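You operate a simulated robot arm through the tools that you are given. There is no shell and no other tool. Be economical: measure what you need, move in short steps, check, and stop when the job is done.

Carry out the task below with a simulated two-armed robot. There is one attempt and no reset: what you move stays moved.

TASK
Fit the new timber on the orange car's cradle, carrying it with both hands.
Fine: orange brake lever to fast first, free the white lever, lay the timber square in the empty seat, throw the white lever to fast.

It is judged by the outcome, as a careful person would: the job done as asked, and still so three seconds after it is handed in. It fails if anything else is knocked over, pushed out of place, dropped, spilled or broken.

THE ROBOT
Two 7-joint arms with two-finger parallel grippers on one trunk, on a base that drives. Base frame: it is fixed to the floor where the robot stands at the start and does not move with it; the origin is under the middle of the robot, x ahead of it, y to its left, z up. Units: mm, degrees, N and s.
The left shoulder is at the start at [70, 134, 916], the right one opposite. With the tool pointing down near the work surface each hand reaches from about 100 to 580 mm from the robot's upright axis, wherever it stands, measured 20 degrees to its own side. Places, roughly: orange lever [500, 0, 500]; white lever [400, 100, 600]; empty seat on the car cradle [400, 300, 700]. Payload 1.57 kg a hand.
The tool frame of a hand sits at the grasp point between the pads (the TCP): z along the fingers, y along the line on which they close. The tips reach 30 mm beyond it. Largest opening 80 mm; finger width 17, thickness 12; the body of the gripper, 40 by 82 mm, starts 80 mm behind the TCP.
Orientation is told as [roll, pitch, yaw] about the base's x, y, z axes, in that order, counted from this pose: with the fingers straight down and closing along the base's y, the tool's x points along the base's -x, its y along +y and its z along -z.

THE INTERFACE
- The arms move only by the tool apply_moves. It takes "left_motion", "right_motion" or both (then of equal length, played together; a hand with none holds still); each is a list of rows, each an object of numbers (a shift or turn left out is 0, a gripper value left out holds the last): "dx", "dy", "dz": the shift along the tool's x, y, z in cm; "rx", "ry", "rz": the turn, a rotation vector about the tool's x, y, z in degrees; "hand": the gripper command, from -1 (shut) to 1 (fully open), values between in proportion. In form: [{"dx": .., "dy": .., "dz": .., "rx": .., "ry": .., "rz": .., "hand": ..}, ...]. A call has 1 to 10 rows; each row shifts and turns the commanded pose from where the row before left it, along the tool's axes as they then stand. Each row takes 0.2 s and may step no farther than 50 mm and 8.6 degrees from the row before; otherwise, or with a gripper value out of range, the whole call is refused. A pose out of reach is approached as far as the arm can. The call stops where the force on the tool passes 60 N (or 10 N more than at its start, if that is more) or the arm is blocked; 0.2 s more then pass. The fingers move at their own pace (about 153 mm/s each) and stop on an object; they squeeze with about 27 N. The grip force told is the motor's: it shows also when the fingers shut on nothing. Time passes only in rows, and 0.2 s behind the last, so rows that do not move let the fingers close. The reply holds the time, the measured pose of the TCP, the force on the tool along the base axes, the opening and the grip force, in the units named above and with some noise, and new pictures: "show" is both (left out), scene, wrist or none (wrist: the cameras of the hands that moved).
- Cameras (640 x 400 px; columns grow to the right, rows downward): "scene" is now at [94.2, 74.7, 1141.3]; the picture's right is [0.87, -0.50, -0.00], its down [-0.30, -0.52, -0.80] and it looks along [0.40, 0.70, -0.60] (base axes); focal length 214 px, centre (320, 200). "left" rides on the left gripper at [72, 7, -122] in its tool frame; the picture's right is [-0.09, 1.00, 0.00], its down [-0.84, -0.08, -0.54] and it looks along [-0.54, -0.05, 0.84] (tool axes); focal length 238 px, centre (320, 200). "right" rides on the right gripper at [72, -6, -122] in its tool frame; the picture's right is [0.09, 1.00, 0.00], its down [-0.84, 0.08, -0.54] and it looks along [-0.54, 0.05, 0.84] (tool axes); focal length 238 px, centre (320, 200). There is no depth. A picture from a camera that has moved, and an enlarged one, comes with that camera's place and axes in the base frame and with its lens.
- lift_body(by): slides the trunk up (or, below 0, down) by that many mm; the arms and the scene camera ride with it, the base frame stays. It gives what a move gives, with no picture.
- base_move(legs): drives the robot by 1 to 6 legs, each [ahead, left, turn to the left] in mm, mm and degrees, along the robot's own axes; the way and the turn of a leg run together, so that a leg with both is an arc; at most 1500 mm and 180 degrees a leg. The arms and the cameras ride along, it lands a little off, and it stops where it bumps. It gives what a move gives, and a new picture of the scene camera.
- turn_head(pan, tilt): turns the head with the scene camera to pan (to the left, within 86 degrees either way) and tilt (down, from -29 to 69), counted from straight ahead of the robot. It gives what a move gives, and a new picture of the scene camera.
- inspect(camera, box): a new picture of the part [left, top, right, bottom] of that camera's present view, enlarged. The clock stands still meanwhile.
- job_done(): hands the job in; it is judged then, once.

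Go step by step. Nothing tells you exact positions but the pictures and the camera data: compare them with the known pose of the tool, close in by small moves and look again before you grip or let go. The budget is 120 turns and 260 pictures, counting those below and the enlarged ones. Unless the task says otherwise, let go and move clear before handing in.

The tools are called after "Call:" as name(argument=value, ...) on one line, values as JSON. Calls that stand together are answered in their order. apply_moves: Moves the arms, as the interface text tells. Its arguments: {"type":"object","properties":{"left_motion":{"type":"array","items":{"type":"object","properties":{"dx":{"type":"number"},"dy":{"type":"number"},"dz":{"type":"number"},"rx":{"type":"number"},"ry":{"type":"number"},"rz":{"type":"number"},"hand":{"type":"number"}}}},"right_motion":{"type":"array","items":{"type":"object","properties":{"dx":{"type":"number"},"dy":{"type":"number"},"dz":{"type":"number"},"rx":{"type":"number"},"ry":{"type":"number"},"rz":{"type":"number"},"hand":{"type":"number"}}}},"show":{"type":"string","enum":["both","scene","wrist","none"]}},"required":[]} The other tools are called the same way: lift_body (by) slides the trunk up or down; base_move (legs) drives the base; turn_head (pan, tilt) turns the head that bears the scene camera; inspect (camera, box) takes an enlarged picture of a part of a camera's view; job_done () hands the job in.

At the start:

```text
time: 0.0
left_tcp_pos: [280.2, 308.8, 1054.2]
left_tcp_rot: [0.0, 0.1, 0.0]
left_ft_force: [-0.5, 0.6, -0.1]
left_opening: 80.0
left_grasp_force: 0.1
right_tcp_pos: [267.9, 38.8, 1000.2]
right_tcp_rot: [0.0, -0.1, 0.1]
right_ft_force: [5.3, 7.1, -17.8]
right_opening: 79.9
right_grasp_force: 0.1
trunk travel left (down, up): [-490.0, 450.0]
robot x, y, heading: [1.9, -1.1, 0.2]
head pan, tilt: [61.1, 37.7]
```

scene: 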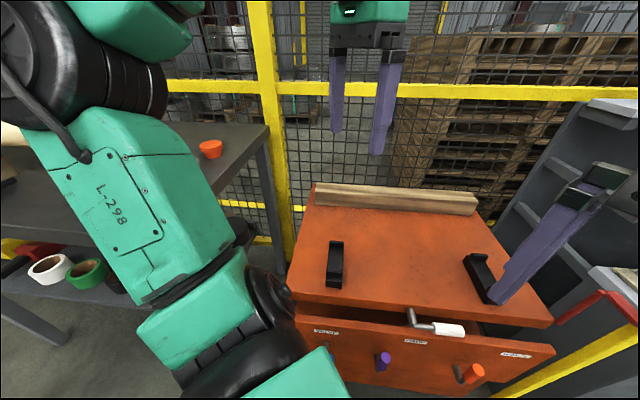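
right: 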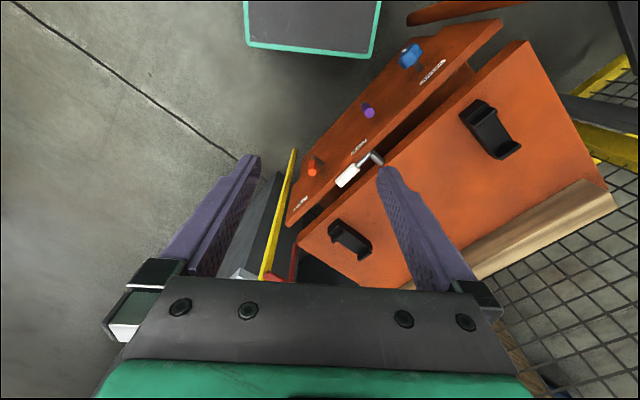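
left: 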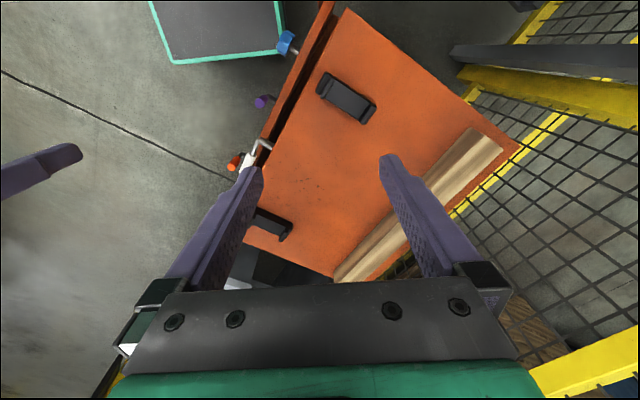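

I see an orange cart with two black cradle brackets, a timber lying at the far edge, a white-handled lever and a front panel with coloured knobs. I'll look closer before moving.

Call:
inspect(camera="scene", box=[280, 290, 560, 400])

Call:
inspect(camera="right", box=[240, 0, 560, 300])

Call:
inspect(camera="left", box=[200, 0, 540, 290])

```text
2.29 times, centred on (420, 345) of scene
camera zoom: at [94.2, 74.7, 1141.3], right [0.87, -0.5, 0.0], down [-0.3, -0.52, -0.8], along [0.4, 0.7, -0.6], focal length 490 px, centre (91, -131)
```

zoom: 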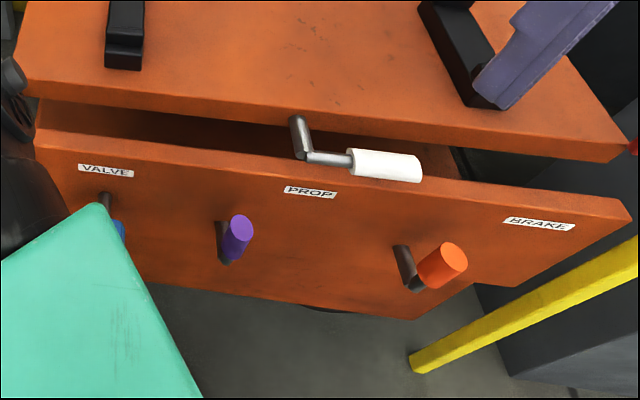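

```text
1.33 times, centred on (400, 150) of right
camera zoom: at [195.0, 32.9, 1121.7], right [-0.09, 1.0, 0.0], down [0.84, 0.08, 0.54], along [0.54, 0.05, -0.84], focal length 318 px, centre (213, 267)
```

zoom: 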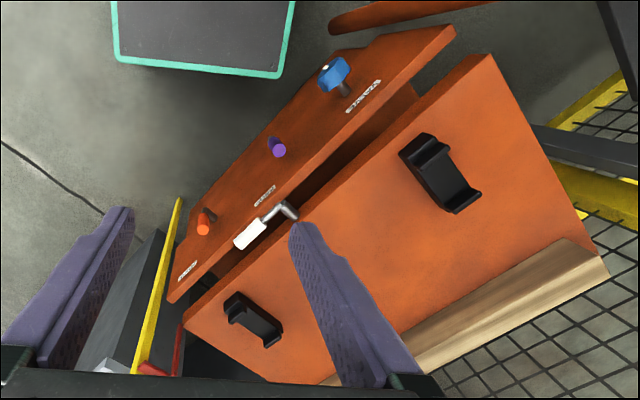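

```text
1.38 times, centred on (370, 145) of left
camera zoom: at [208.0, 314.7, 1176.5], right [0.09, 1.0, 0.0], down [0.84, -0.08, 0.54], along [0.54, -0.05, -0.84], focal length 329 px, centre (251, 276)
```

zoom: 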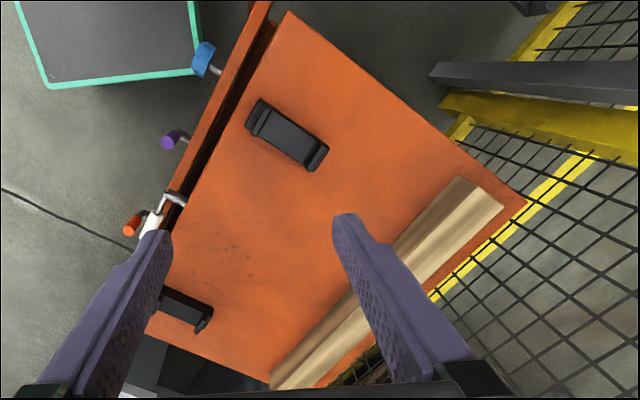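

The cart is yawed about 53°, with the white handle near (428,114,653), the orange knob near (467,40,546) and the purple knob near (311,156,542). Next I want a closer look at the levers and their markings.

Call:
turn_head(pan=25, tilt=55)

Call:
inspect(camera="right", box=[280, 120, 400, 240])

```text
time: 1.0
left_tcp_pos: [280.1, 307.6, 1054.7]
left_tcp_rot: [0.0, 0.0, 0.1]
left_ft_force: [0.2, 0.0, -0.2]
left_opening: 80.2
left_grasp_force: 0.0
right_tcp_pos: [267.4, 38.0, 1000.0]
right_tcp_rot: [0.0, -0.1, 0.0]
right_ft_force: [-0.5, 0.3, -0.9]
right_opening: 80.1
right_grasp_force: 0.0
trunk travel left (down, up): [-490.0, 450.0]
robot x, y, heading: [-1.8, -1.6, -0.2]
head pan, tilt: [25.0, 55.0]
camera scene: at [116.5, 29.6, 1115.8], right [0.42, -0.91, 0.0], down [-0.74, -0.35, -0.57], along [0.52, 0.24, -0.82], focal length 214 px, centre (320, 200)
```

scene: 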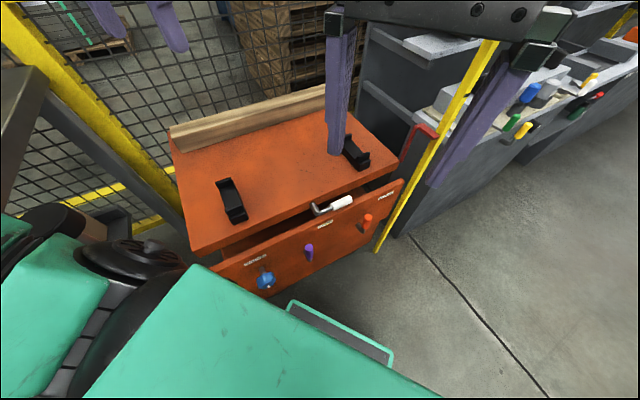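

```text
3.33 times, centred on (340, 180) of right
camera zoom: at [195.0, 32.9, 1121.7], right [-0.09, 1.0, 0.0], down [0.84, 0.08, 0.54], along [0.54, 0.05, -0.84], focal length 794 px, centre (253, 267)
```

zoom: 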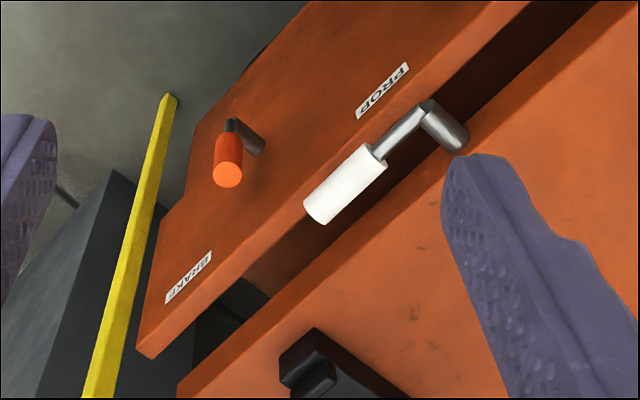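

The levers stick out of the panel on shafts perpendicular to it. I'll zoom in from this head view for markings.

Call:
inspect(camera="scene", box=[290, 175, 410, 250])

Call:
inspect(camera="scene", box=[210, 160, 420, 300])

Call:
inspect(camera="scene", box=[440, 40, 640, 165])

```text
5.33 times, centred on (350, 212) of scene
camera zoom: at [116.5, 29.6, 1115.8], right [0.42, -0.91, 0.0], down [-0.74, -0.35, -0.57], along [0.52, 0.24, -0.82], focal length 1144 px, centre (160, 133)
```

zoom: 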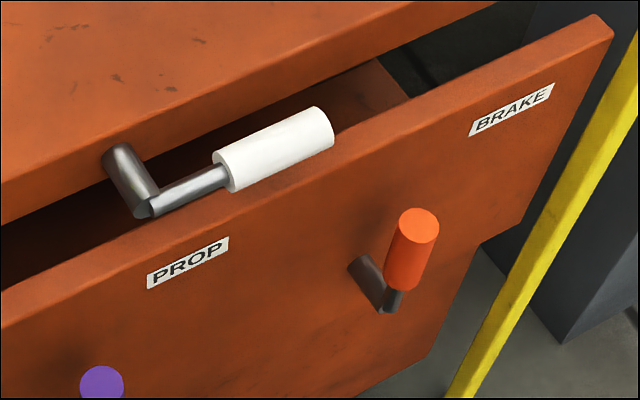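

```text
2.86 times, centred on (315, 230) of scene
camera zoom: at [116.5, 29.6, 1115.8], right [0.42, -0.91, 0.0], down [-0.74, -0.35, -0.57], along [0.52, 0.24, -0.82], focal length 613 px, centre (334, 114)
```

zoom: 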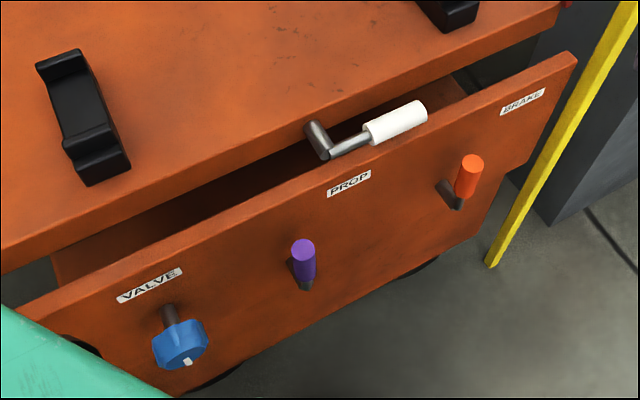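

```text
3.20 times, centred on (540, 102) of scene
camera zoom: at [116.5, 29.6, 1115.8], right [0.42, -0.91, 0.0], down [-0.74, -0.35, -0.57], along [0.52, 0.24, -0.82], focal length 686 px, centre (-384, 512)
```

zoom: 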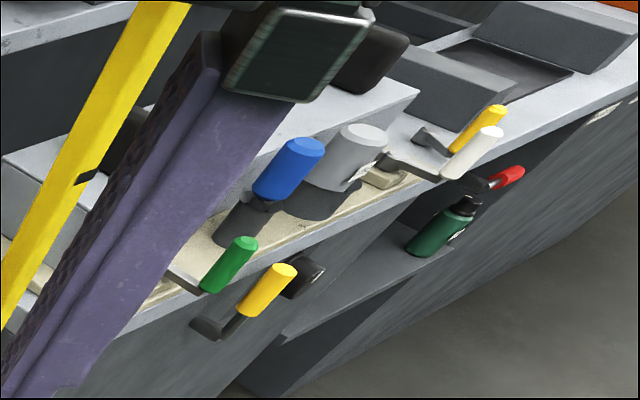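

The orange and purple handles point up and the white one is horizontal, with no fast/free markings visible so far. I'll look around for a sign or reference.

Call:
turn_head(pan=-30, tilt=25)

Call:
turn_head(pan=30, tilt=10)

Call:
turn_head(pan=85, tilt=20)

Call:
turn_head(pan=-85, tilt=20)

```text
time: 2.3
left_tcp_pos: [280.1, 307.7, 1055.0]
left_tcp_rot: [0.0, 0.0, 0.1]
left_ft_force: [0.1, -0.9, -0.6]
left_opening: 80.2
left_grasp_force: 0.0
right_tcp_pos: [266.6, 39.6, 998.5]
right_tcp_rot: [-0.1, -0.2, 0.0]
right_ft_force: [0.3, 0.0, -0.6]
right_opening: 79.8
right_grasp_force: 0.0
trunk travel left (down, up): [-490.0, 450.0]
robot x, y, heading: [-1.5, -1.7, 0.2]
head pan, tilt: [-30.0, 25.0]
camera scene: at [131.0, -46.9, 1159.7], right [-0.5, -0.87, 0.0], down [-0.37, 0.21, -0.91], along [0.79, -0.45, -0.42], focal length 214 px, centre (320, 200)
```

scene: 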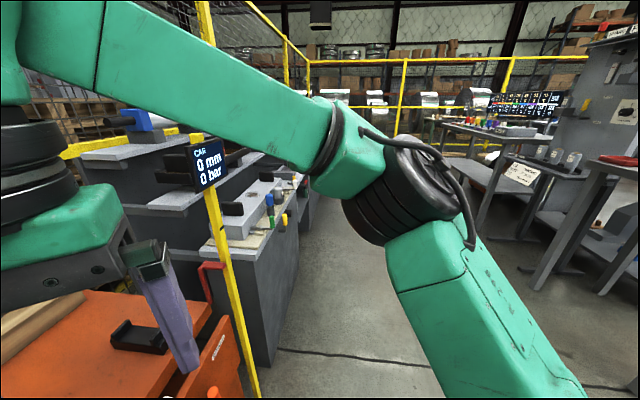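

```text
time: 3.6
left_tcp_pos: [280.1, 307.4, 1055.4]
left_tcp_rot: [0.1, 0.0, 0.1]
left_ft_force: [0.0, -0.6, 0.7]
left_opening: 79.7
left_grasp_force: 0.0
right_tcp_pos: [266.5, 39.6, 999.5]
right_tcp_rot: [0.1, -0.2, 0.1]
right_ft_force: [-1.0, -0.1, -0.1]
right_opening: 80.2
right_grasp_force: 0.0
trunk travel left (down, up): [-490.0, 450.0]
robot x, y, heading: [1.2, 2.4, -0.2]
head pan, tilt: [30.0, 10.0]
camera scene: at [131.7, 45.5, 1184.1], right [0.5, -0.87, 0.0], down [-0.15, -0.09, -0.98], along [0.85, 0.49, -0.17], focal length 214 px, centre (320, 200)
```

scene: 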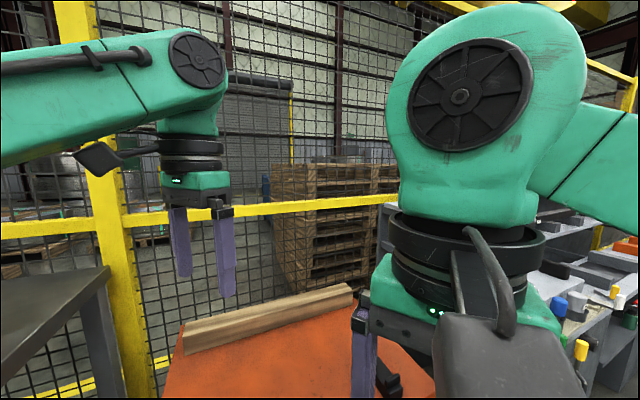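

```text
time: 4.8
left_tcp_pos: [280.5, 306.8, 1054.4]
left_tcp_rot: [0.0, 0.0, 0.1]
left_ft_force: [0.3, 0.4, 0.4]
left_opening: 79.8
left_grasp_force: 0.1
right_tcp_pos: [267.1, 39.9, 1000.0]
right_tcp_rot: [0.0, -0.1, 0.0]
right_ft_force: [-1.0, -0.2, 0.7]
right_opening: 79.9
right_grasp_force: 0.0
trunk travel left (down, up): [-490.0, 450.0]
robot x, y, heading: [-3.4, 2.5, 0.2]
head pan, tilt: [85.0, 20.0]
camera scene: at [59.3, 91.8, 1167.9], right [1.0, -0.09, 0.0], down [-0.03, -0.34, -0.94], along [0.08, 0.94, -0.34], focal length 214 px, centre (320, 200)
```

scene: 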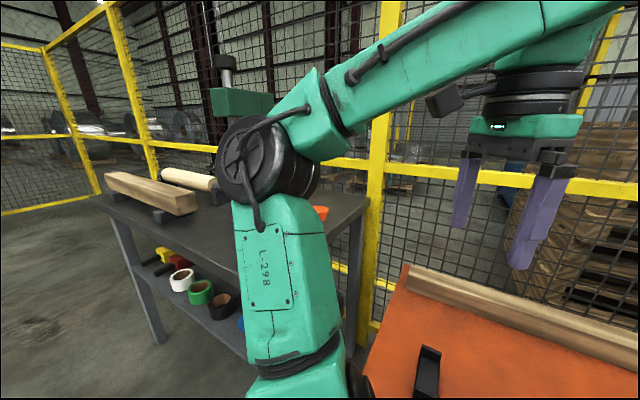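

```text
time: 7.4
left_tcp_pos: [280.0, 306.9, 1055.1]
left_tcp_rot: [0.0, 0.0, 0.1]
left_ft_force: [0.0, -0.1, -0.6]
left_opening: 80.3
left_grasp_force: 0.0
right_tcp_pos: [267.7, 39.5, 998.9]
right_tcp_rot: [0.0, -0.1, 0.0]
right_ft_force: [-0.5, 1.1, -0.7]
right_opening: 79.7
right_grasp_force: 0.0
trunk travel left (down, up): [-490.0, 450.0]
robot x, y, heading: [-0.8, 0.5, -0.1]
head pan, tilt: [-85.0, 20.0]
camera scene: at [59.3, -93.7, 1167.9], right [-1.0, -0.09, 0.0], down [-0.03, 0.34, -0.94], along [0.08, -0.94, -0.34], focal length 214 px, centre (320, 200)
```

scene: 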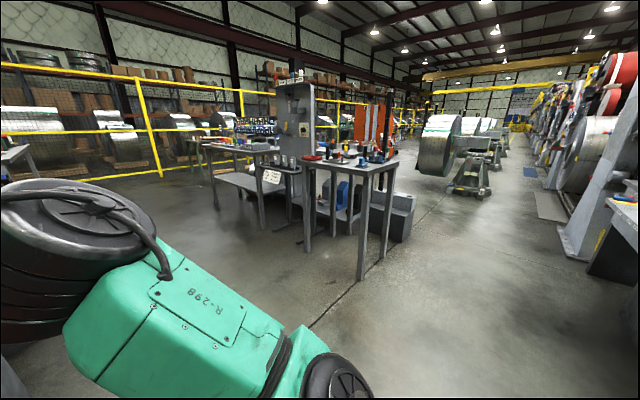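

The new timber is on the bench to the left, on two black rests beside a round wooden piece, and the back seat of the cart already holds a timber. Zooming in on those and on any signs.

Call:
turn_head(pan=86, tilt=30)

Call:
inspect(camera="scene", box=[80, 100, 360, 275])

Call:
turn_head(pan=-25, tilt=25)

Call:
inspect(camera="scene", box=[60, 100, 320, 262])

Call:
inspect(camera="scene", box=[440, 60, 640, 200])

```text
time: 10.0
left_tcp_pos: [280.0, 307.0, 1054.8]
left_tcp_rot: [0.0, 0.0, 0.0]
left_ft_force: [0.9, 0.5, -0.3]
left_opening: 80.1
left_grasp_force: 0.0
right_tcp_pos: [269.0, 40.9, 996.3]
right_tcp_rot: [-0.2, -0.6, -1.0]
right_ft_force: [4.3, 65.1, -38.2]
right_opening: 79.9
right_grasp_force: 0.1
trunk travel left (down, up): [-490.0, 450.0]
robot x, y, heading: [1.3, -2.5, 0.1]
head pan, tilt: [85.9, 30.0]
camera scene: at [90.2, 80.8, 1152.0], right [0.9, -0.43, 0.0], down [-0.22, -0.45, -0.87], along [0.37, 0.78, -0.5], focal length 214 px, centre (320, 200)
```

scene: 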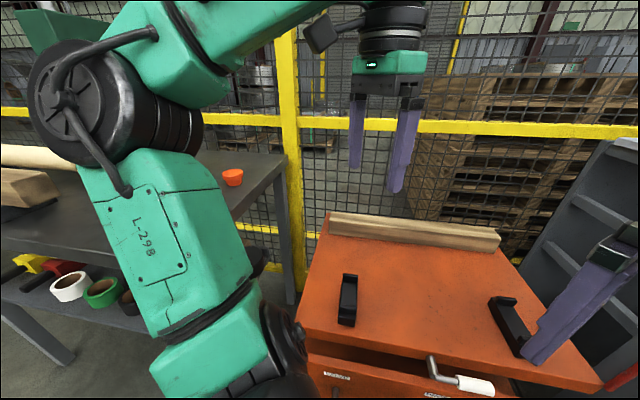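

```text
2.29 times, centred on (220, 188) of scene
camera zoom: at [90.2, 80.8, 1152.0], right [0.9, -0.43, 0.0], down [-0.22, -0.45, -0.87], along [0.37, 0.78, -0.5], focal length 490 px, centre (549, 229)
```

zoom: 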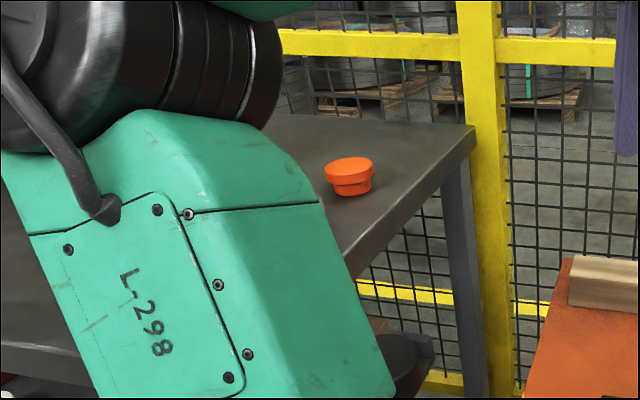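

```text
time: 11.9
left_tcp_pos: [279.3, 307.0, 1054.1]
left_tcp_rot: [0.1, -0.1, 0.0]
left_ft_force: [-0.2, -0.4, -0.4]
left_opening: 80.0
left_grasp_force: 0.0
right_tcp_pos: [268.3, 39.0, 999.6]
right_tcp_rot: [0.1, 0.0, 0.0]
right_ft_force: [-0.1, -1.0, 0.1]
right_opening: 79.8
right_grasp_force: 0.1
trunk travel left (down, up): [-490.0, 450.0]
robot x, y, heading: [-0.1, -0.8, -0.0]
head pan, tilt: [-25.0, 25.0]
camera scene: at [134.7, -39.8, 1159.8], right [-0.42, -0.91, 0.0], down [-0.38, 0.18, -0.91], along [0.82, -0.38, -0.42], focal length 214 px, centre (320, 200)
```

scene: 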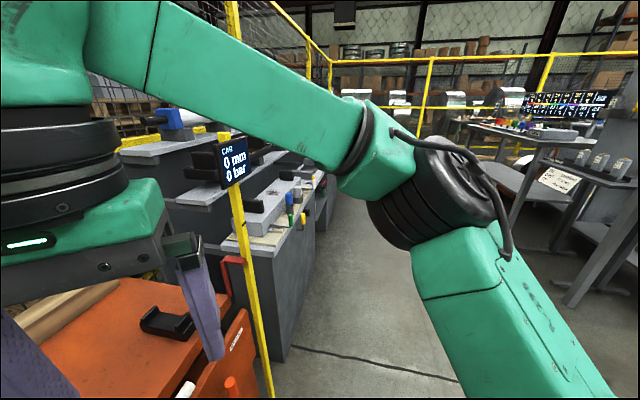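

```text
2.46 times, centred on (190, 181) of scene
camera zoom: at [134.7, -39.8, 1159.8], right [-0.42, -0.91, 0.0], down [-0.38, 0.18, -0.91], along [0.82, -0.38, -0.42], focal length 528 px, centre (640, 247)
```

zoom: 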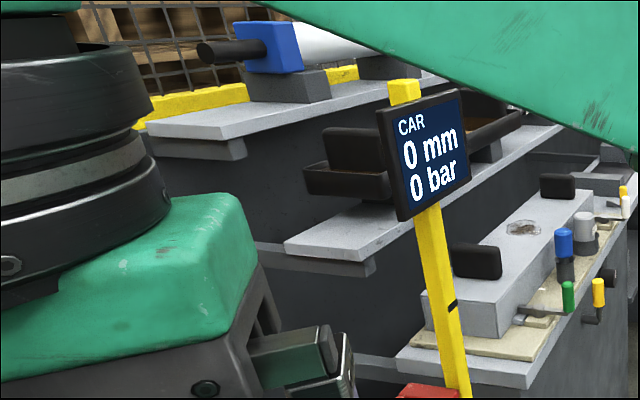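

```text
2.86 times, centred on (540, 130) of scene
camera zoom: at [134.7, -39.8, 1159.8], right [-0.42, -0.91, 0.0], down [-0.38, 0.18, -0.91], along [0.82, -0.38, -0.42], focal length 613 px, centre (-309, 400)
```

zoom: 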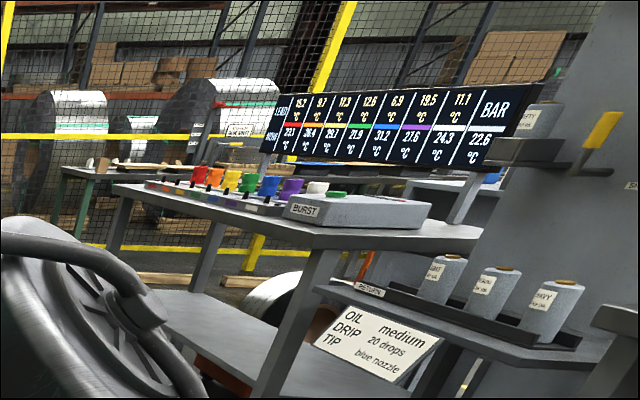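

No signs explain fast and free, so the lever stops will have to show it. I'll back off, turn square to the cart and shift right so that I face it squarely.

Call:
base_move(legs=[[-200, 0, 0], [0, 0, 53], [0, -300, 0]])

Call:
turn_head(pan=0, tilt=40)

```text
time: 17.4
left_tcp_pos: [-34.3, 223.7, 1054.0]
left_tcp_rot: [0.0, 0.0, 51.7]
left_ft_force: [0.3, 0.5, 0.0]
left_opening: 79.7
left_grasp_force: 0.1
right_tcp_pos: [168.3, 46.5, 999.2]
right_tcp_rot: [-0.1, -0.1, 51.8]
right_ft_force: [0.6, -1.1, 0.3]
right_opening: 80.1
right_grasp_force: 0.1
trunk travel left (down, up): [-490.0, 450.0]
robot x, y, heading: [33.8, -188.9, 51.6]
head pan, tilt: [-25.0, 25.0]
camera scene: at [146.9, -106.9, 1159.8], right [0.45, -0.89, 0.0], down [-0.38, -0.19, -0.91], along [0.81, 0.41, -0.42], focal length 214 px, centre (320, 200)
```

scene: 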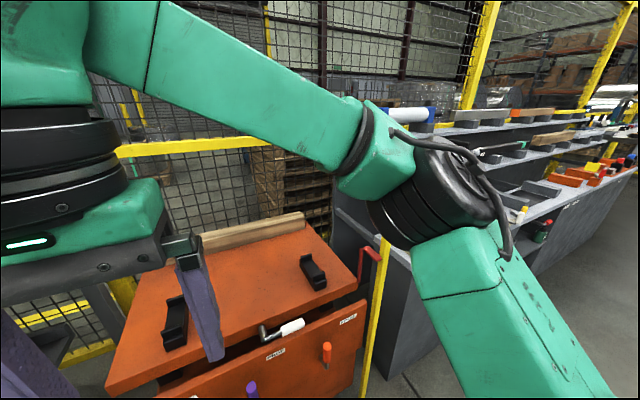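

```text
time: 18.3
left_tcp_pos: [-35.7, 224.4, 1054.9]
left_tcp_rot: [0.0, 0.0, 51.7]
left_ft_force: [-0.2, -0.7, 0.1]
left_opening: 80.0
left_grasp_force: 0.0
right_tcp_pos: [166.4, 47.1, 1000.5]
right_tcp_rot: [0.0, -0.1, 51.7]
right_ft_force: [0.7, 0.2, 0.1]
right_opening: 80.0
right_grasp_force: 0.1
trunk travel left (down, up): [-490.0, 450.0]
robot x, y, heading: [32.3, -183.6, 51.7]
head pan, tilt: [0.0, 40.0]
camera scene: at [117.1, -81.4, 1136.5], right [0.78, -0.62, 0.0], down [-0.4, -0.5, -0.77], along [0.48, 0.6, -0.64], focal length 214 px, centre (320, 200)
```

scene: 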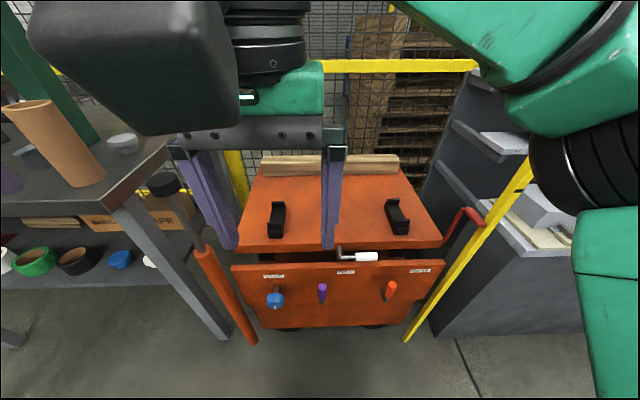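

Now I face the cart squarely; an orange pole stands to its left and a red lever and display post to its right. Zooming on the front.

Call:
inspect(camera="scene", box=[225, 230, 465, 380])

Call:
inspect(camera="scene", box=[220, 140, 460, 290])

Call:
inspect(camera="scene", box=[130, 150, 290, 350])

```text
2.67 times, centred on (345, 305) of scene
camera zoom: at [117.1, -81.4, 1136.5], right [0.78, -0.62, 0.0], down [-0.4, -0.5, -0.77], along [0.48, 0.6, -0.64], focal length 572 px, centre (253, -80)
```

zoom: 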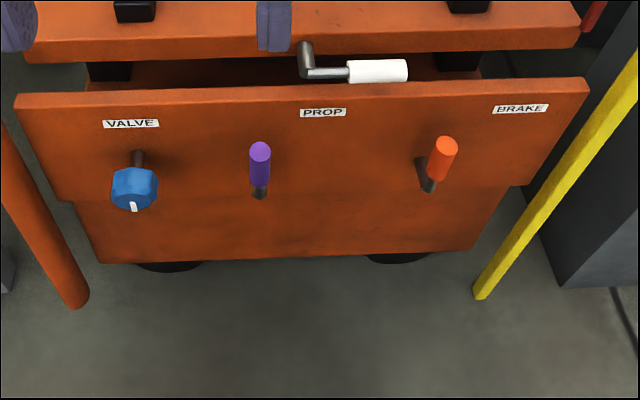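

```text
2.67 times, centred on (340, 215) of scene
camera zoom: at [117.1, -81.4, 1136.5], right [0.78, -0.62, 0.0], down [-0.4, -0.5, -0.77], along [0.48, 0.6, -0.64], focal length 572 px, centre (267, 160)
```

zoom: 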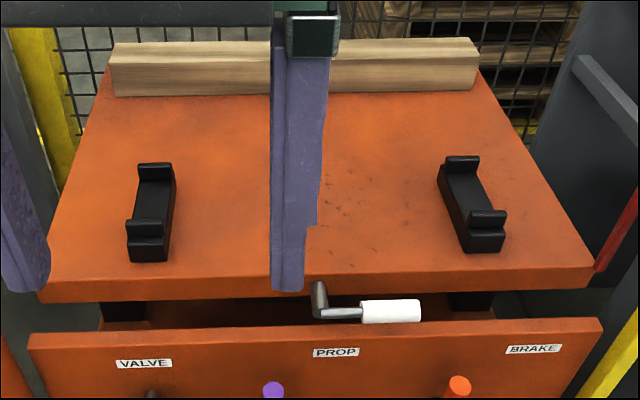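

```text
2.00 times, centred on (210, 250) of scene
camera zoom: at [117.1, -81.4, 1136.5], right [0.78, -0.62, 0.0], down [-0.4, -0.5, -0.77], along [0.48, 0.6, -0.64], focal length 429 px, centre (540, 100)
```

zoom: 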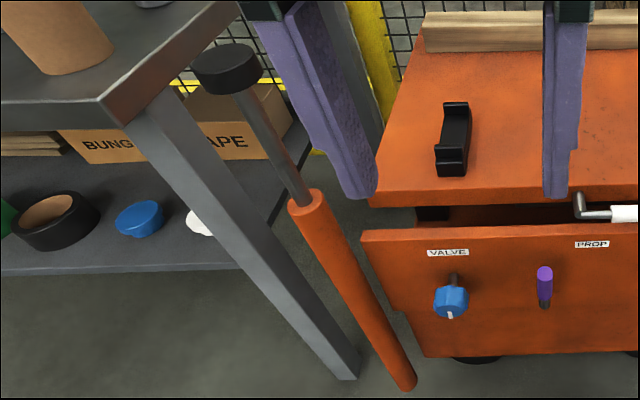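

The orange and purple handles stand upright and the white one lies to the right. In the robot frame the orange pivot is about X446, Y-205, z475 with its tip at z555. I'll lower the trunk and bring the right hand near it, closed and tilted.

Call:
lift_body(by=-200)

Call:
apply_moves(right_motion=[{"dx": -1, "dy": -4, "dz": 1, "hand": -1}, {"dx": -1, "dy": -4, "dz": 1}, {"dx": -1, "dy": -4, "dz": 1}, {"dx": -1, "dy": -4, "dz": 1}, {"dx": -1, "dy": -4, "dz": 1}, {"ry": -8}, {"ry": -8}, {"ry": -8}, {"ry": -8}, {"ry": -8}])

```text
time: 20.5
left_tcp_pos: [-34.5, 222.8, 856.1]
left_tcp_rot: [0.0, 0.0, 51.7]
left_ft_force: [0.8, -0.6, -0.5]
left_opening: 80.3
left_grasp_force: 0.2
right_tcp_pos: [168.0, 46.9, 799.2]
right_tcp_rot: [0.0, -0.2, 51.8]
right_ft_force: [1.0, 0.3, -0.6]
right_opening: 80.0
right_grasp_force: 0.1
trunk travel left (down, up): [-290.0, 650.0]
robot x, y, heading: [29.5, -185.1, 51.7]
head pan, tilt: [0.0, 40.0]
```

```text
time: 22.7
left_tcp_pos: [-34.8, 224.6, 855.4]
left_tcp_rot: [0.0, -0.1, 51.7]
left_ft_force: [-0.1, 0.2, -0.1]
left_opening: 80.1
left_grasp_force: 0.0
right_tcp_pos: [356.0, -38.3, 750.2]
right_tcp_rot: [0.0, -40.2, 51.6]
right_ft_force: [0.3, 0.5, 0.6]
right_opening: 0.0
right_grasp_force: 21.5
trunk travel left (down, up): [-290.0, 650.0]
robot x, y, heading: [32.8, -182.2, 51.7]
head pan, tilt: [0.0, 40.0]
camera scene: at [117.1, -81.7, 936.5], right [0.78, -0.62, 0.0], down [-0.4, -0.5, -0.77], along [0.47, 0.6, -0.64], focal length 214 px, centre (320, 200)
camera right: at [277.7, -146.2, 797.2], right [-0.82, 0.56, -0.06], down [0.12, 0.27, 0.95], along [0.55, 0.78, -0.29], focal length 238 px, centre (320, 200)
```

scene: 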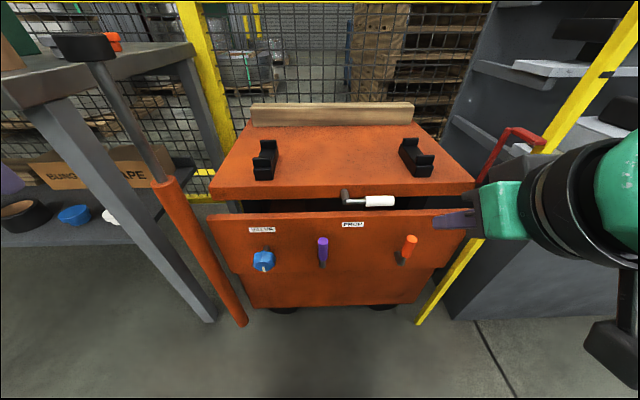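
right: 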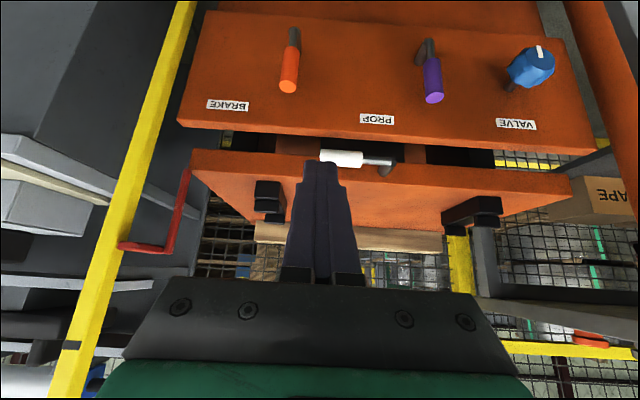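

The orange lever stands upright with its elbow at (441,-207,475) and its tip at z562 in the robot frame. I'll lower the closed fingers to just left of it.

Call:
apply_moves(right_motion=[{"dx": 0.91, "dy": -0.1, "dz": 4.2}, {"dx": 0.91, "dy": -0.1, "dz": 4.2}, {"dx": 0.91, "dy": -0.1, "dz": 4.2}, {"dx": 0.91, "dy": -0.1, "dz": 4.2}, {"dx": 0.91, "dy": -0.1, "dz": 4.2}])

Call:
inspect(camera="scene", box=[320, 180, 480, 280])

```text
time: 23.9
left_tcp_pos: [-35.5, 223.4, 854.4]
left_tcp_rot: [0.0, -0.1, 51.8]
left_ft_force: [-0.2, 0.2, 0.6]
left_opening: 79.9
left_grasp_force: 0.1
right_tcp_pos: [422.2, 36.4, 560.9]
right_tcp_rot: [-0.1, -40.2, 51.7]
right_ft_force: [-0.4, -0.2, -0.8]
right_opening: 0.1
right_grasp_force: 21.7
trunk travel left (down, up): [-290.0, 650.0]
robot x, y, heading: [32.2, -187.4, 51.7]
head pan, tilt: [0.0, 40.0]
camera scene: at [117.5, -81.4, 936.4], right [0.78, -0.62, 0.0], down [-0.4, -0.5, -0.77], along [0.47, 0.6, -0.64], focal length 214 px, centre (320, 200)
camera right: at [344.8, -72.2, 606.9], right [-0.82, 0.56, -0.06], down [0.12, 0.28, 0.95], along [0.55, 0.78, -0.3], focal length 238 px, centre (320, 200)
```

scene: 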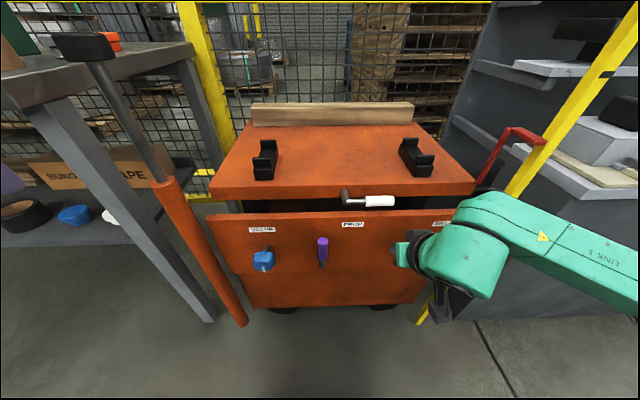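
right: 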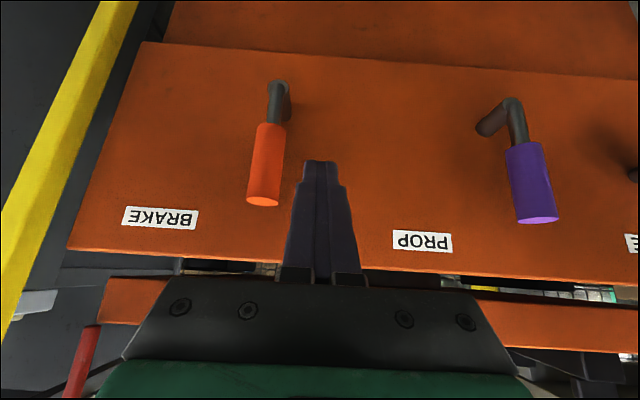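

```text
4.00 times, centred on (400, 230) of scene
camera zoom: at [117.5, -81.4, 936.4], right [0.78, -0.62, 0.0], down [-0.4, -0.5, -0.77], along [0.47, 0.6, -0.64], focal length 858 px, centre (0, 80)
```

zoom: 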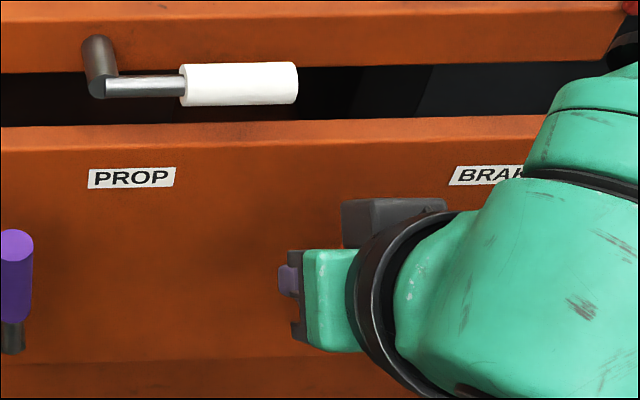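

The finger sits just left of the orange handle. I'll move forward 15 mm and begin pushing it to the right.

Call:
apply_moves(right_motion=[{"dx": -0.63, "dz": 1.58}, {"dy": -1.5}, {"dy": -1.63, "dz": -0.3, "dx": -0.25}, {"dy": -1.68}], show="wrist")

```text
time: 24.9
left_tcp_pos: [-36.1, 223.4, 855.0]
left_tcp_rot: [-0.1, 0.0, 51.8]
left_ft_force: [0.0, -0.1, 0.5]
left_opening: 80.1
left_grasp_force: 0.0
right_tcp_pos: [469.9, 19.2, 556.3]
right_tcp_rot: [0.0, -40.0, 51.7]
right_ft_force: [0.4, 0.1, -0.5]
right_opening: 0.2
right_grasp_force: 21.3
trunk travel left (down, up): [-290.0, 650.0]
robot x, y, heading: [31.9, -182.2, 51.8]
head pan, tilt: [0.0, 40.0]
camera right: at [391.4, -89.0, 603.4], right [-0.82, 0.56, -0.06], down [0.12, 0.28, 0.95], along [0.55, 0.78, -0.3], focal length 238 px, centre (320, 200)
```

right: 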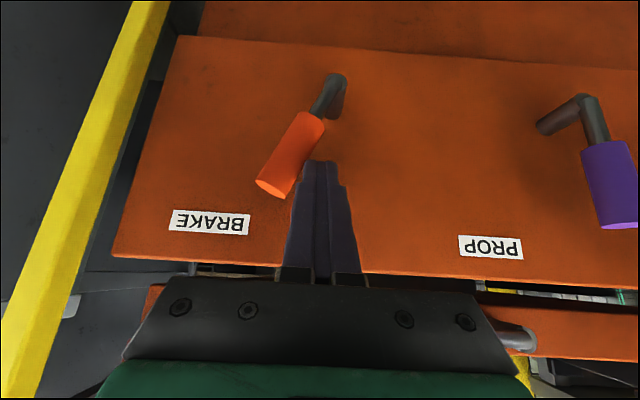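

The orange lever follows easily to the right, so I'll continue the arc.

Call:
apply_moves(right_motion=[{"dy": -1.61, "dz": 0.37, "dx": 0.31}, {"dy": -1.43, "dz": 0.67, "dx": 0.57}, {"dy": -1.15, "dz": 0.93, "dx": 0.78}], show="wrist")

```text
time: 25.7
left_tcp_pos: [-34.8, 224.3, 855.9]
left_tcp_rot: [0.0, 0.0, 51.7]
left_ft_force: [-0.1, -0.3, 0.0]
left_opening: 80.2
left_grasp_force: 0.1
right_tcp_pos: [502.4, -7.9, 528.7]
right_tcp_rot: [0.0, -40.2, 51.7]
right_ft_force: [-0.4, 0.1, 0.0]
right_opening: 0.1
right_grasp_force: 21.3
trunk travel left (down, up): [-290.0, 650.0]
robot x, y, heading: [32.7, -186.1, 51.8]
head pan, tilt: [0.0, 40.0]
camera right: at [423.6, -115.6, 576.4], right [-0.83, 0.56, -0.06], down [0.12, 0.28, 0.95], along [0.55, 0.78, -0.3], focal length 238 px, centre (320, 200)
```

right: 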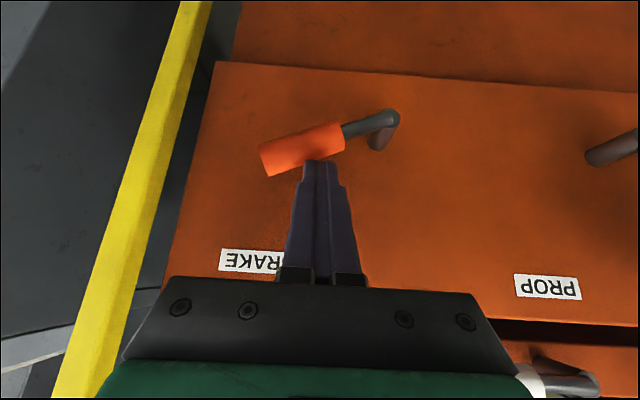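

About 70° round now; I continue downward to find the stop.

Call:
apply_moves(right_motion=[{"dy": -0.6, "dz": 0.9, "dx": 0.75}, {"dy": -0.2, "dz": 0.6, "dx": 0.5}, {"dz": 0.5, "dx": 0.42}], show="wrist")

```text
time: 26.5
left_tcp_pos: [-34.8, 221.8, 854.9]
left_tcp_rot: [0.0, 0.0, 51.7]
left_ft_force: [0.4, -0.3, 0.0]
left_opening: 80.1
left_grasp_force: 0.1
right_tcp_pos: [508.5, -11.7, 502.9]
right_tcp_rot: [-0.1, -40.1, 51.8]
right_ft_force: [-0.9, 0.7, 0.3]
right_opening: 0.0
right_grasp_force: 20.9
trunk travel left (down, up): [-290.0, 650.0]
robot x, y, heading: [36.3, -186.5, 51.6]
head pan, tilt: [0.0, 40.0]
camera right: at [430.1, -120.2, 550.6], right [-0.82, 0.56, -0.06], down [0.12, 0.28, 0.95], along [0.55, 0.78, -0.3], focal length 238 px, centre (320, 200)
```

right: 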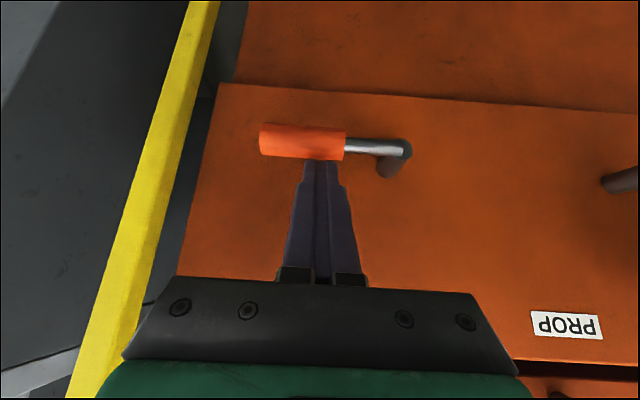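

The lever is about horizontal; a few more small steps will show whether it is at its stop.

Call:
apply_moves(right_motion=[{"dz": 0.3, "dx": 0.25}, {"dz": 0.3, "dx": 0.25}, {"dz": 0.3, "dx": 0.25}], show="wrist")

```text
time: 27.3
left_tcp_pos: [-39.7, 222.5, 856.8]
left_tcp_rot: [-0.1, -0.2, 51.6]
left_ft_force: [0.3, 0.3, 0.0]
left_opening: 80.1
left_grasp_force: 0.1
right_tcp_pos: [506.9, -11.0, 497.9]
right_tcp_rot: [-0.3, -40.8, 51.7]
right_ft_force: [1.1, -8.7, 29.6]
right_opening: 0.2
right_grasp_force: 21.1
trunk travel left (down, up): [-290.0, 650.0]
robot x, y, heading: [33.6, -189.4, 51.7]
head pan, tilt: [0.0, 40.0]
camera right: at [429.1, -120.2, 543.2], right [-0.82, 0.56, -0.06], down [0.11, 0.27, 0.96], along [0.56, 0.78, -0.28], focal length 238 px, centre (320, 200)
```

right: 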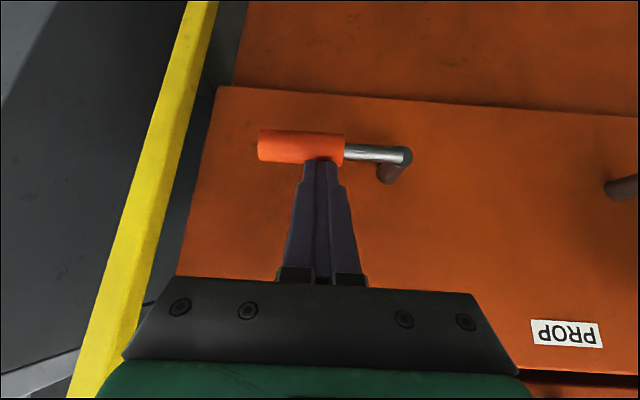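

The stop is at the horizontal position (30 N), so the brake is fast, and white's horizontal position matches fast with free being up. I'll retract and look.

Call:
apply_moves(right_motion=[{"dz": -0.7, "dx": -0.6}, {"dz": -4}, {"dz": -4}, {"dz": -4}, {"ry": -8}, {"ry": -8}, {"ry": -8}, {"ry": -8}, {"ry": -8}])

```text
time: 29.3
left_tcp_pos: [-34.7, 222.2, 854.9]
left_tcp_rot: [0.0, -0.1, 51.7]
left_ft_force: [0.3, -0.3, -0.7]
left_opening: 79.8
left_grasp_force: 0.1
right_tcp_pos: [539.1, -82.6, 598.3]
right_tcp_rot: [-2.4, -63.1, 48.9]
right_ft_force: [0.3, 0.7, -0.1]
right_opening: 0.1
right_grasp_force: 21.1
right hand out of reach, approached as far as the arm can: row 4, 5, 6, 7, 8, 9
trunk travel left (down, up): [-290.0, 650.0]
robot x, y, heading: [32.2, -185.6, 51.9]
head pan, tilt: [0.0, 40.0]
camera scene: at [117.5, -81.9, 936.5], right [0.78, -0.62, 0.0], down [-0.4, -0.5, -0.77], along [0.47, 0.6, -0.64], focal length 214 px, centre (320, 200)
camera right: at [445.7, -189.5, 589.2], right [-0.75, 0.65, -0.1], down [-0.14, -0.01, 0.99], along [0.64, 0.76, 0.1], focal length 238 px, centre (320, 200)
```

scene: 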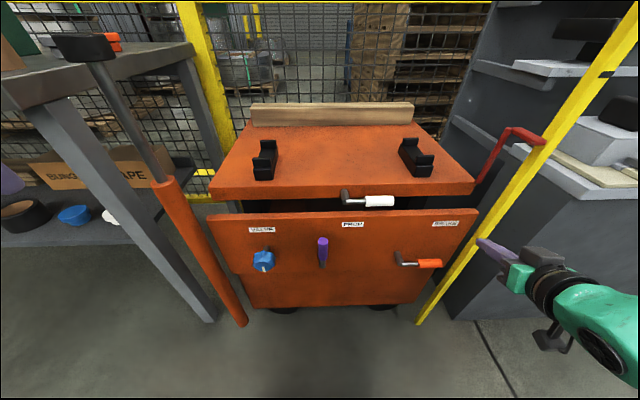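
right: 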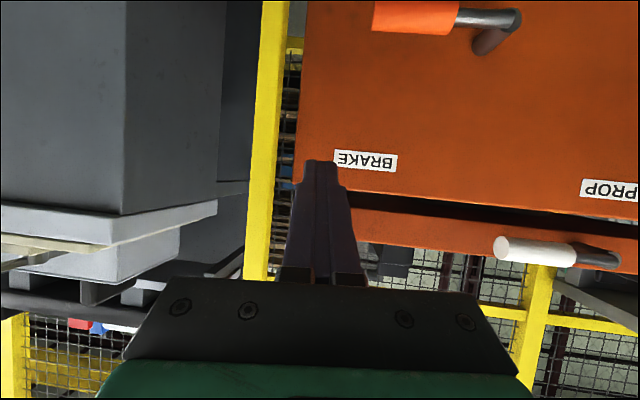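

The brake lever is horizontal. The horizontal tool pose is out of reach this close in, so I'll back the base off 180 mm and recover the arm pose in free space.

Call:
base_move(legs=[[-180, 0, 0]])

Call:
apply_moves(right_motion=[{"dz": 4}, {"dz": 4}, {"dz": 4}, {"dz": 2}])

```text
time: 30.8
left_tcp_pos: [-146.5, 82.3, 856.4]
left_tcp_rot: [0.0, -0.2, 51.6]
left_ft_force: [0.3, 0.6, 1.4]
left_opening: 80.0
left_grasp_force: 0.0
right_tcp_pos: [426.6, -223.3, 598.1]
right_tcp_rot: [-2.4, -63.1, 48.6]
right_ft_force: [0.3, -0.4, 1.4]
right_opening: 0.0
right_grasp_force: 21.4
trunk travel left (down, up): [-290.0, 650.0]
robot x, y, heading: [-81.1, -327.1, 51.5]
head pan, tilt: [0.0, 40.0]
camera scene: at [5.8, -222.6, 936.5], right [0.78, -0.62, 0.0], down [-0.4, -0.5, -0.77], along [0.48, 0.6, -0.64], focal length 214 px, centre (320, 200)
```

scene: 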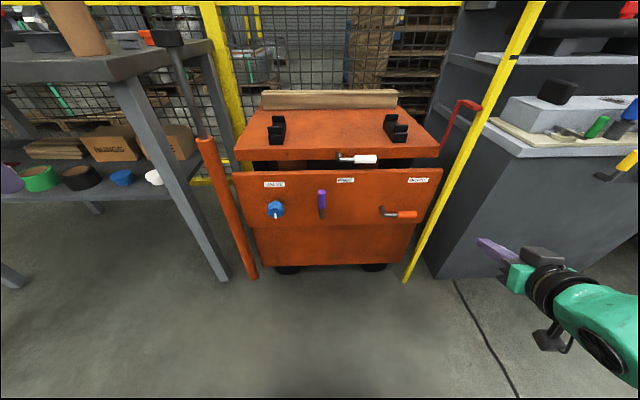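

```text
time: 31.8
left_tcp_pos: [-144.9, 83.9, 854.9]
left_tcp_rot: [0.0, 0.0, 51.6]
left_ft_force: [0.2, -1.3, 0.1]
left_opening: 79.8
left_grasp_force: 0.0
right_tcp_pos: [513.3, -134.9, 530.8]
right_tcp_rot: [-2.3, -63.1, 48.6]
right_ft_force: [0.7, 0.8, 0.1]
right_opening: 0.1
right_grasp_force: 21.5
trunk travel left (down, up): [-290.0, 650.0]
robot x, y, heading: [-78.5, -327.4, 51.3]
head pan, tilt: [0.0, 40.0]
camera scene: at [6.3, -222.0, 936.4], right [0.78, -0.62, 0.0], down [-0.4, -0.5, -0.77], along [0.48, 0.6, -0.64], focal length 214 px, centre (320, 200)
camera right: at [420.8, -241.5, 523.7], right [-0.75, 0.65, -0.1], down [-0.14, -0.01, 0.99], along [0.65, 0.76, 0.1], focal length 238 px, centre (320, 200)
```

scene: 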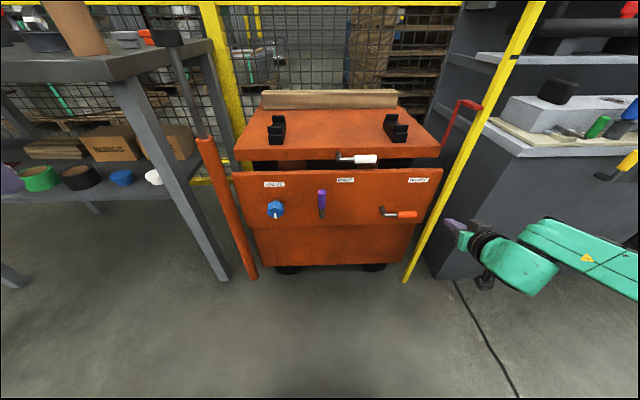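
right: 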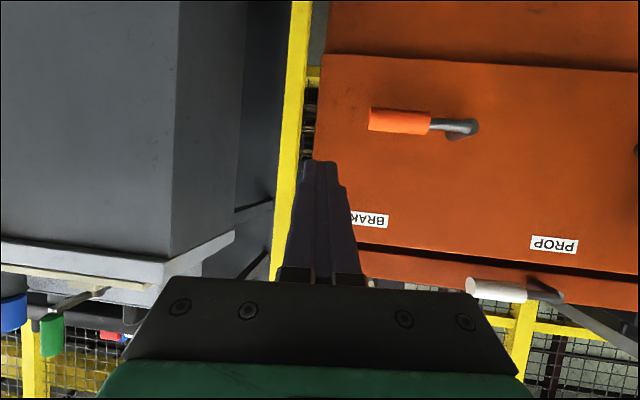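

The arm recovered. The white handle now lies at robot X≈658, from the elbow at Y-58 to the end at Y-160, z≈641. I'll level the tool so it points straight ahead.

Call:
apply_moves(right_motion=[{"ry": -8, "rx": -2}, {"ry": -8, "rx": -2}, {"ry": -8, "rx": -1.3}], show="wrist")

```text
time: 32.6
left_tcp_pos: [-145.9, 83.3, 855.6]
left_tcp_rot: [-0.1, 0.0, 51.5]
left_ft_force: [0.2, -0.9, -0.4]
left_opening: 80.1
left_grasp_force: 0.1
right_tcp_pos: [516.5, -139.3, 535.6]
right_tcp_rot: [-3.0, -69.0, 50.3]
right_ft_force: [-0.4, -0.1, -0.3]
right_opening: 0.0
right_grasp_force: 20.9
right hand out of reach, approached as far as the arm can: row 1, 2, 3
trunk travel left (down, up): [-290.0, 650.0]
robot x, y, heading: [-74.1, -324.3, 51.6]
head pan, tilt: [0.0, 40.0]
camera right: at [427.5, -246.8, 511.5], right [-0.75, 0.65, -0.1], down [-0.21, -0.09, 0.97], along [0.62, 0.76, 0.2], focal length 238 px, centre (320, 200)
```

right: 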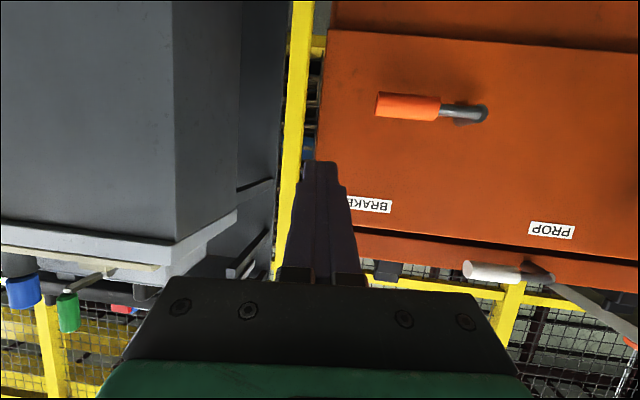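

Leveling is limited at this height, but 69° is nearly enough. I'll move up and left in front of the white handle.

Call:
apply_moves(right_motion=[{"dx": -1.63, "dy": 3.68}, {"dx": -1.63, "dy": 3.68}, {"dx": -1.63, "dy": 3.68}, {"dx": -1.63, "dy": 3.68}, {"dx": -1.63, "dy": 3.68}, {"dx": -1.63, "dy": 3.68}])

```text
time: 34.0
left_tcp_pos: [-146.1, 83.7, 854.4]
left_tcp_rot: [-0.2, 0.0, 51.6]
left_ft_force: [0.1, -0.2, -0.2]
left_opening: 79.7
left_grasp_force: 0.0
right_tcp_pos: [377.0, 35.4, 624.2]
right_tcp_rot: [-3.1, -69.1, 50.4]
right_ft_force: [-0.2, -0.2, -0.8]
right_opening: 0.0
right_grasp_force: 21.4
trunk travel left (down, up): [-290.0, 650.0]
robot x, y, heading: [-79.6, -327.4, 51.5]
head pan, tilt: [0.0, 40.0]
camera scene: at [5.9, -221.7, 936.4], right [0.78, -0.62, 0.0], down [-0.4, -0.5, -0.77], along [0.48, 0.6, -0.64], focal length 214 px, centre (320, 200)
camera right: at [288.4, -71.5, 599.9], right [-0.75, 0.65, -0.11], down [-0.21, -0.09, 0.97], along [0.62, 0.76, 0.2], focal length 238 px, centre (320, 200)
```

scene: 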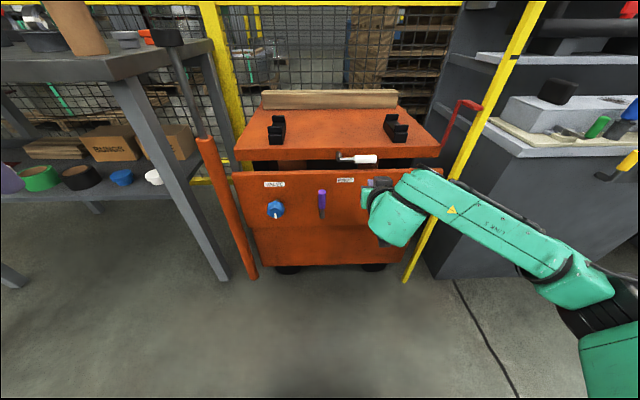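
right: 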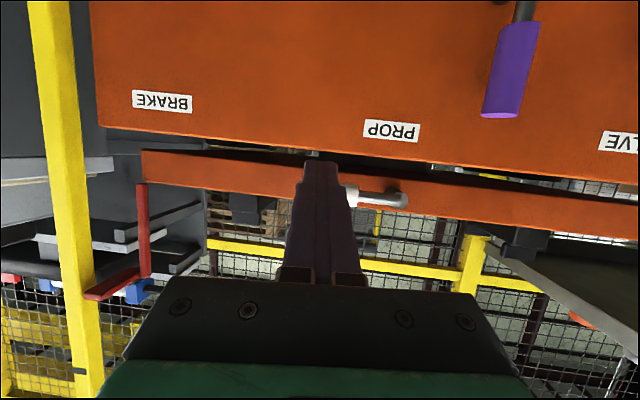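

The finger is in front of the white handle, slightly below it. I'll try to level it further so it slips under the handle above the panel edge.

Call:
apply_moves(right_motion=[{"ry": -6, "rx": -2}, {"ry": -6, "rx": -2}, {"ry": -4}], show="wrist")

```text
time: 34.8
left_tcp_pos: [-146.0, 83.2, 855.0]
left_tcp_rot: [0.0, 0.0, 51.6]
left_ft_force: [0.1, -0.3, -0.4]
left_opening: 79.6
left_grasp_force: 0.0
right_tcp_pos: [332.4, 57.0, 606.7]
right_tcp_rot: [10.7, -78.5, 44.4]
right_ft_force: [0.1, -0.7, -0.6]
right_opening: 0.1
right_grasp_force: 21.0
right hand out of reach, approached as far as the arm can: row 2, 3
trunk travel left (down, up): [-290.0, 650.0]
robot x, y, heading: [-82.0, -328.4, 51.7]
head pan, tilt: [0.0, 40.0]
camera right: at [259.8, -55.7, 561.2], right [-0.83, 0.56, -0.05], down [-0.25, -0.28, 0.93], along [0.5, 0.78, 0.37], focal length 238 px, centre (320, 200)
```

right: 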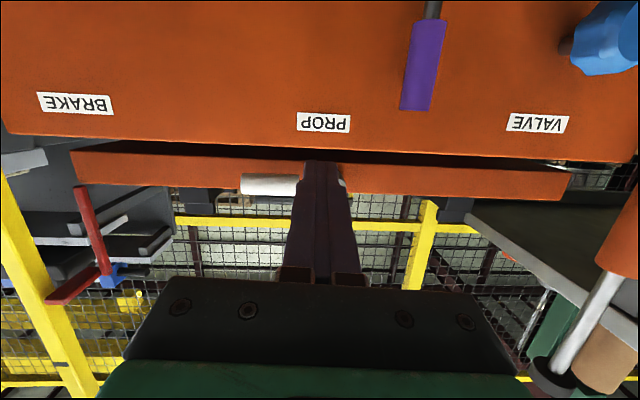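

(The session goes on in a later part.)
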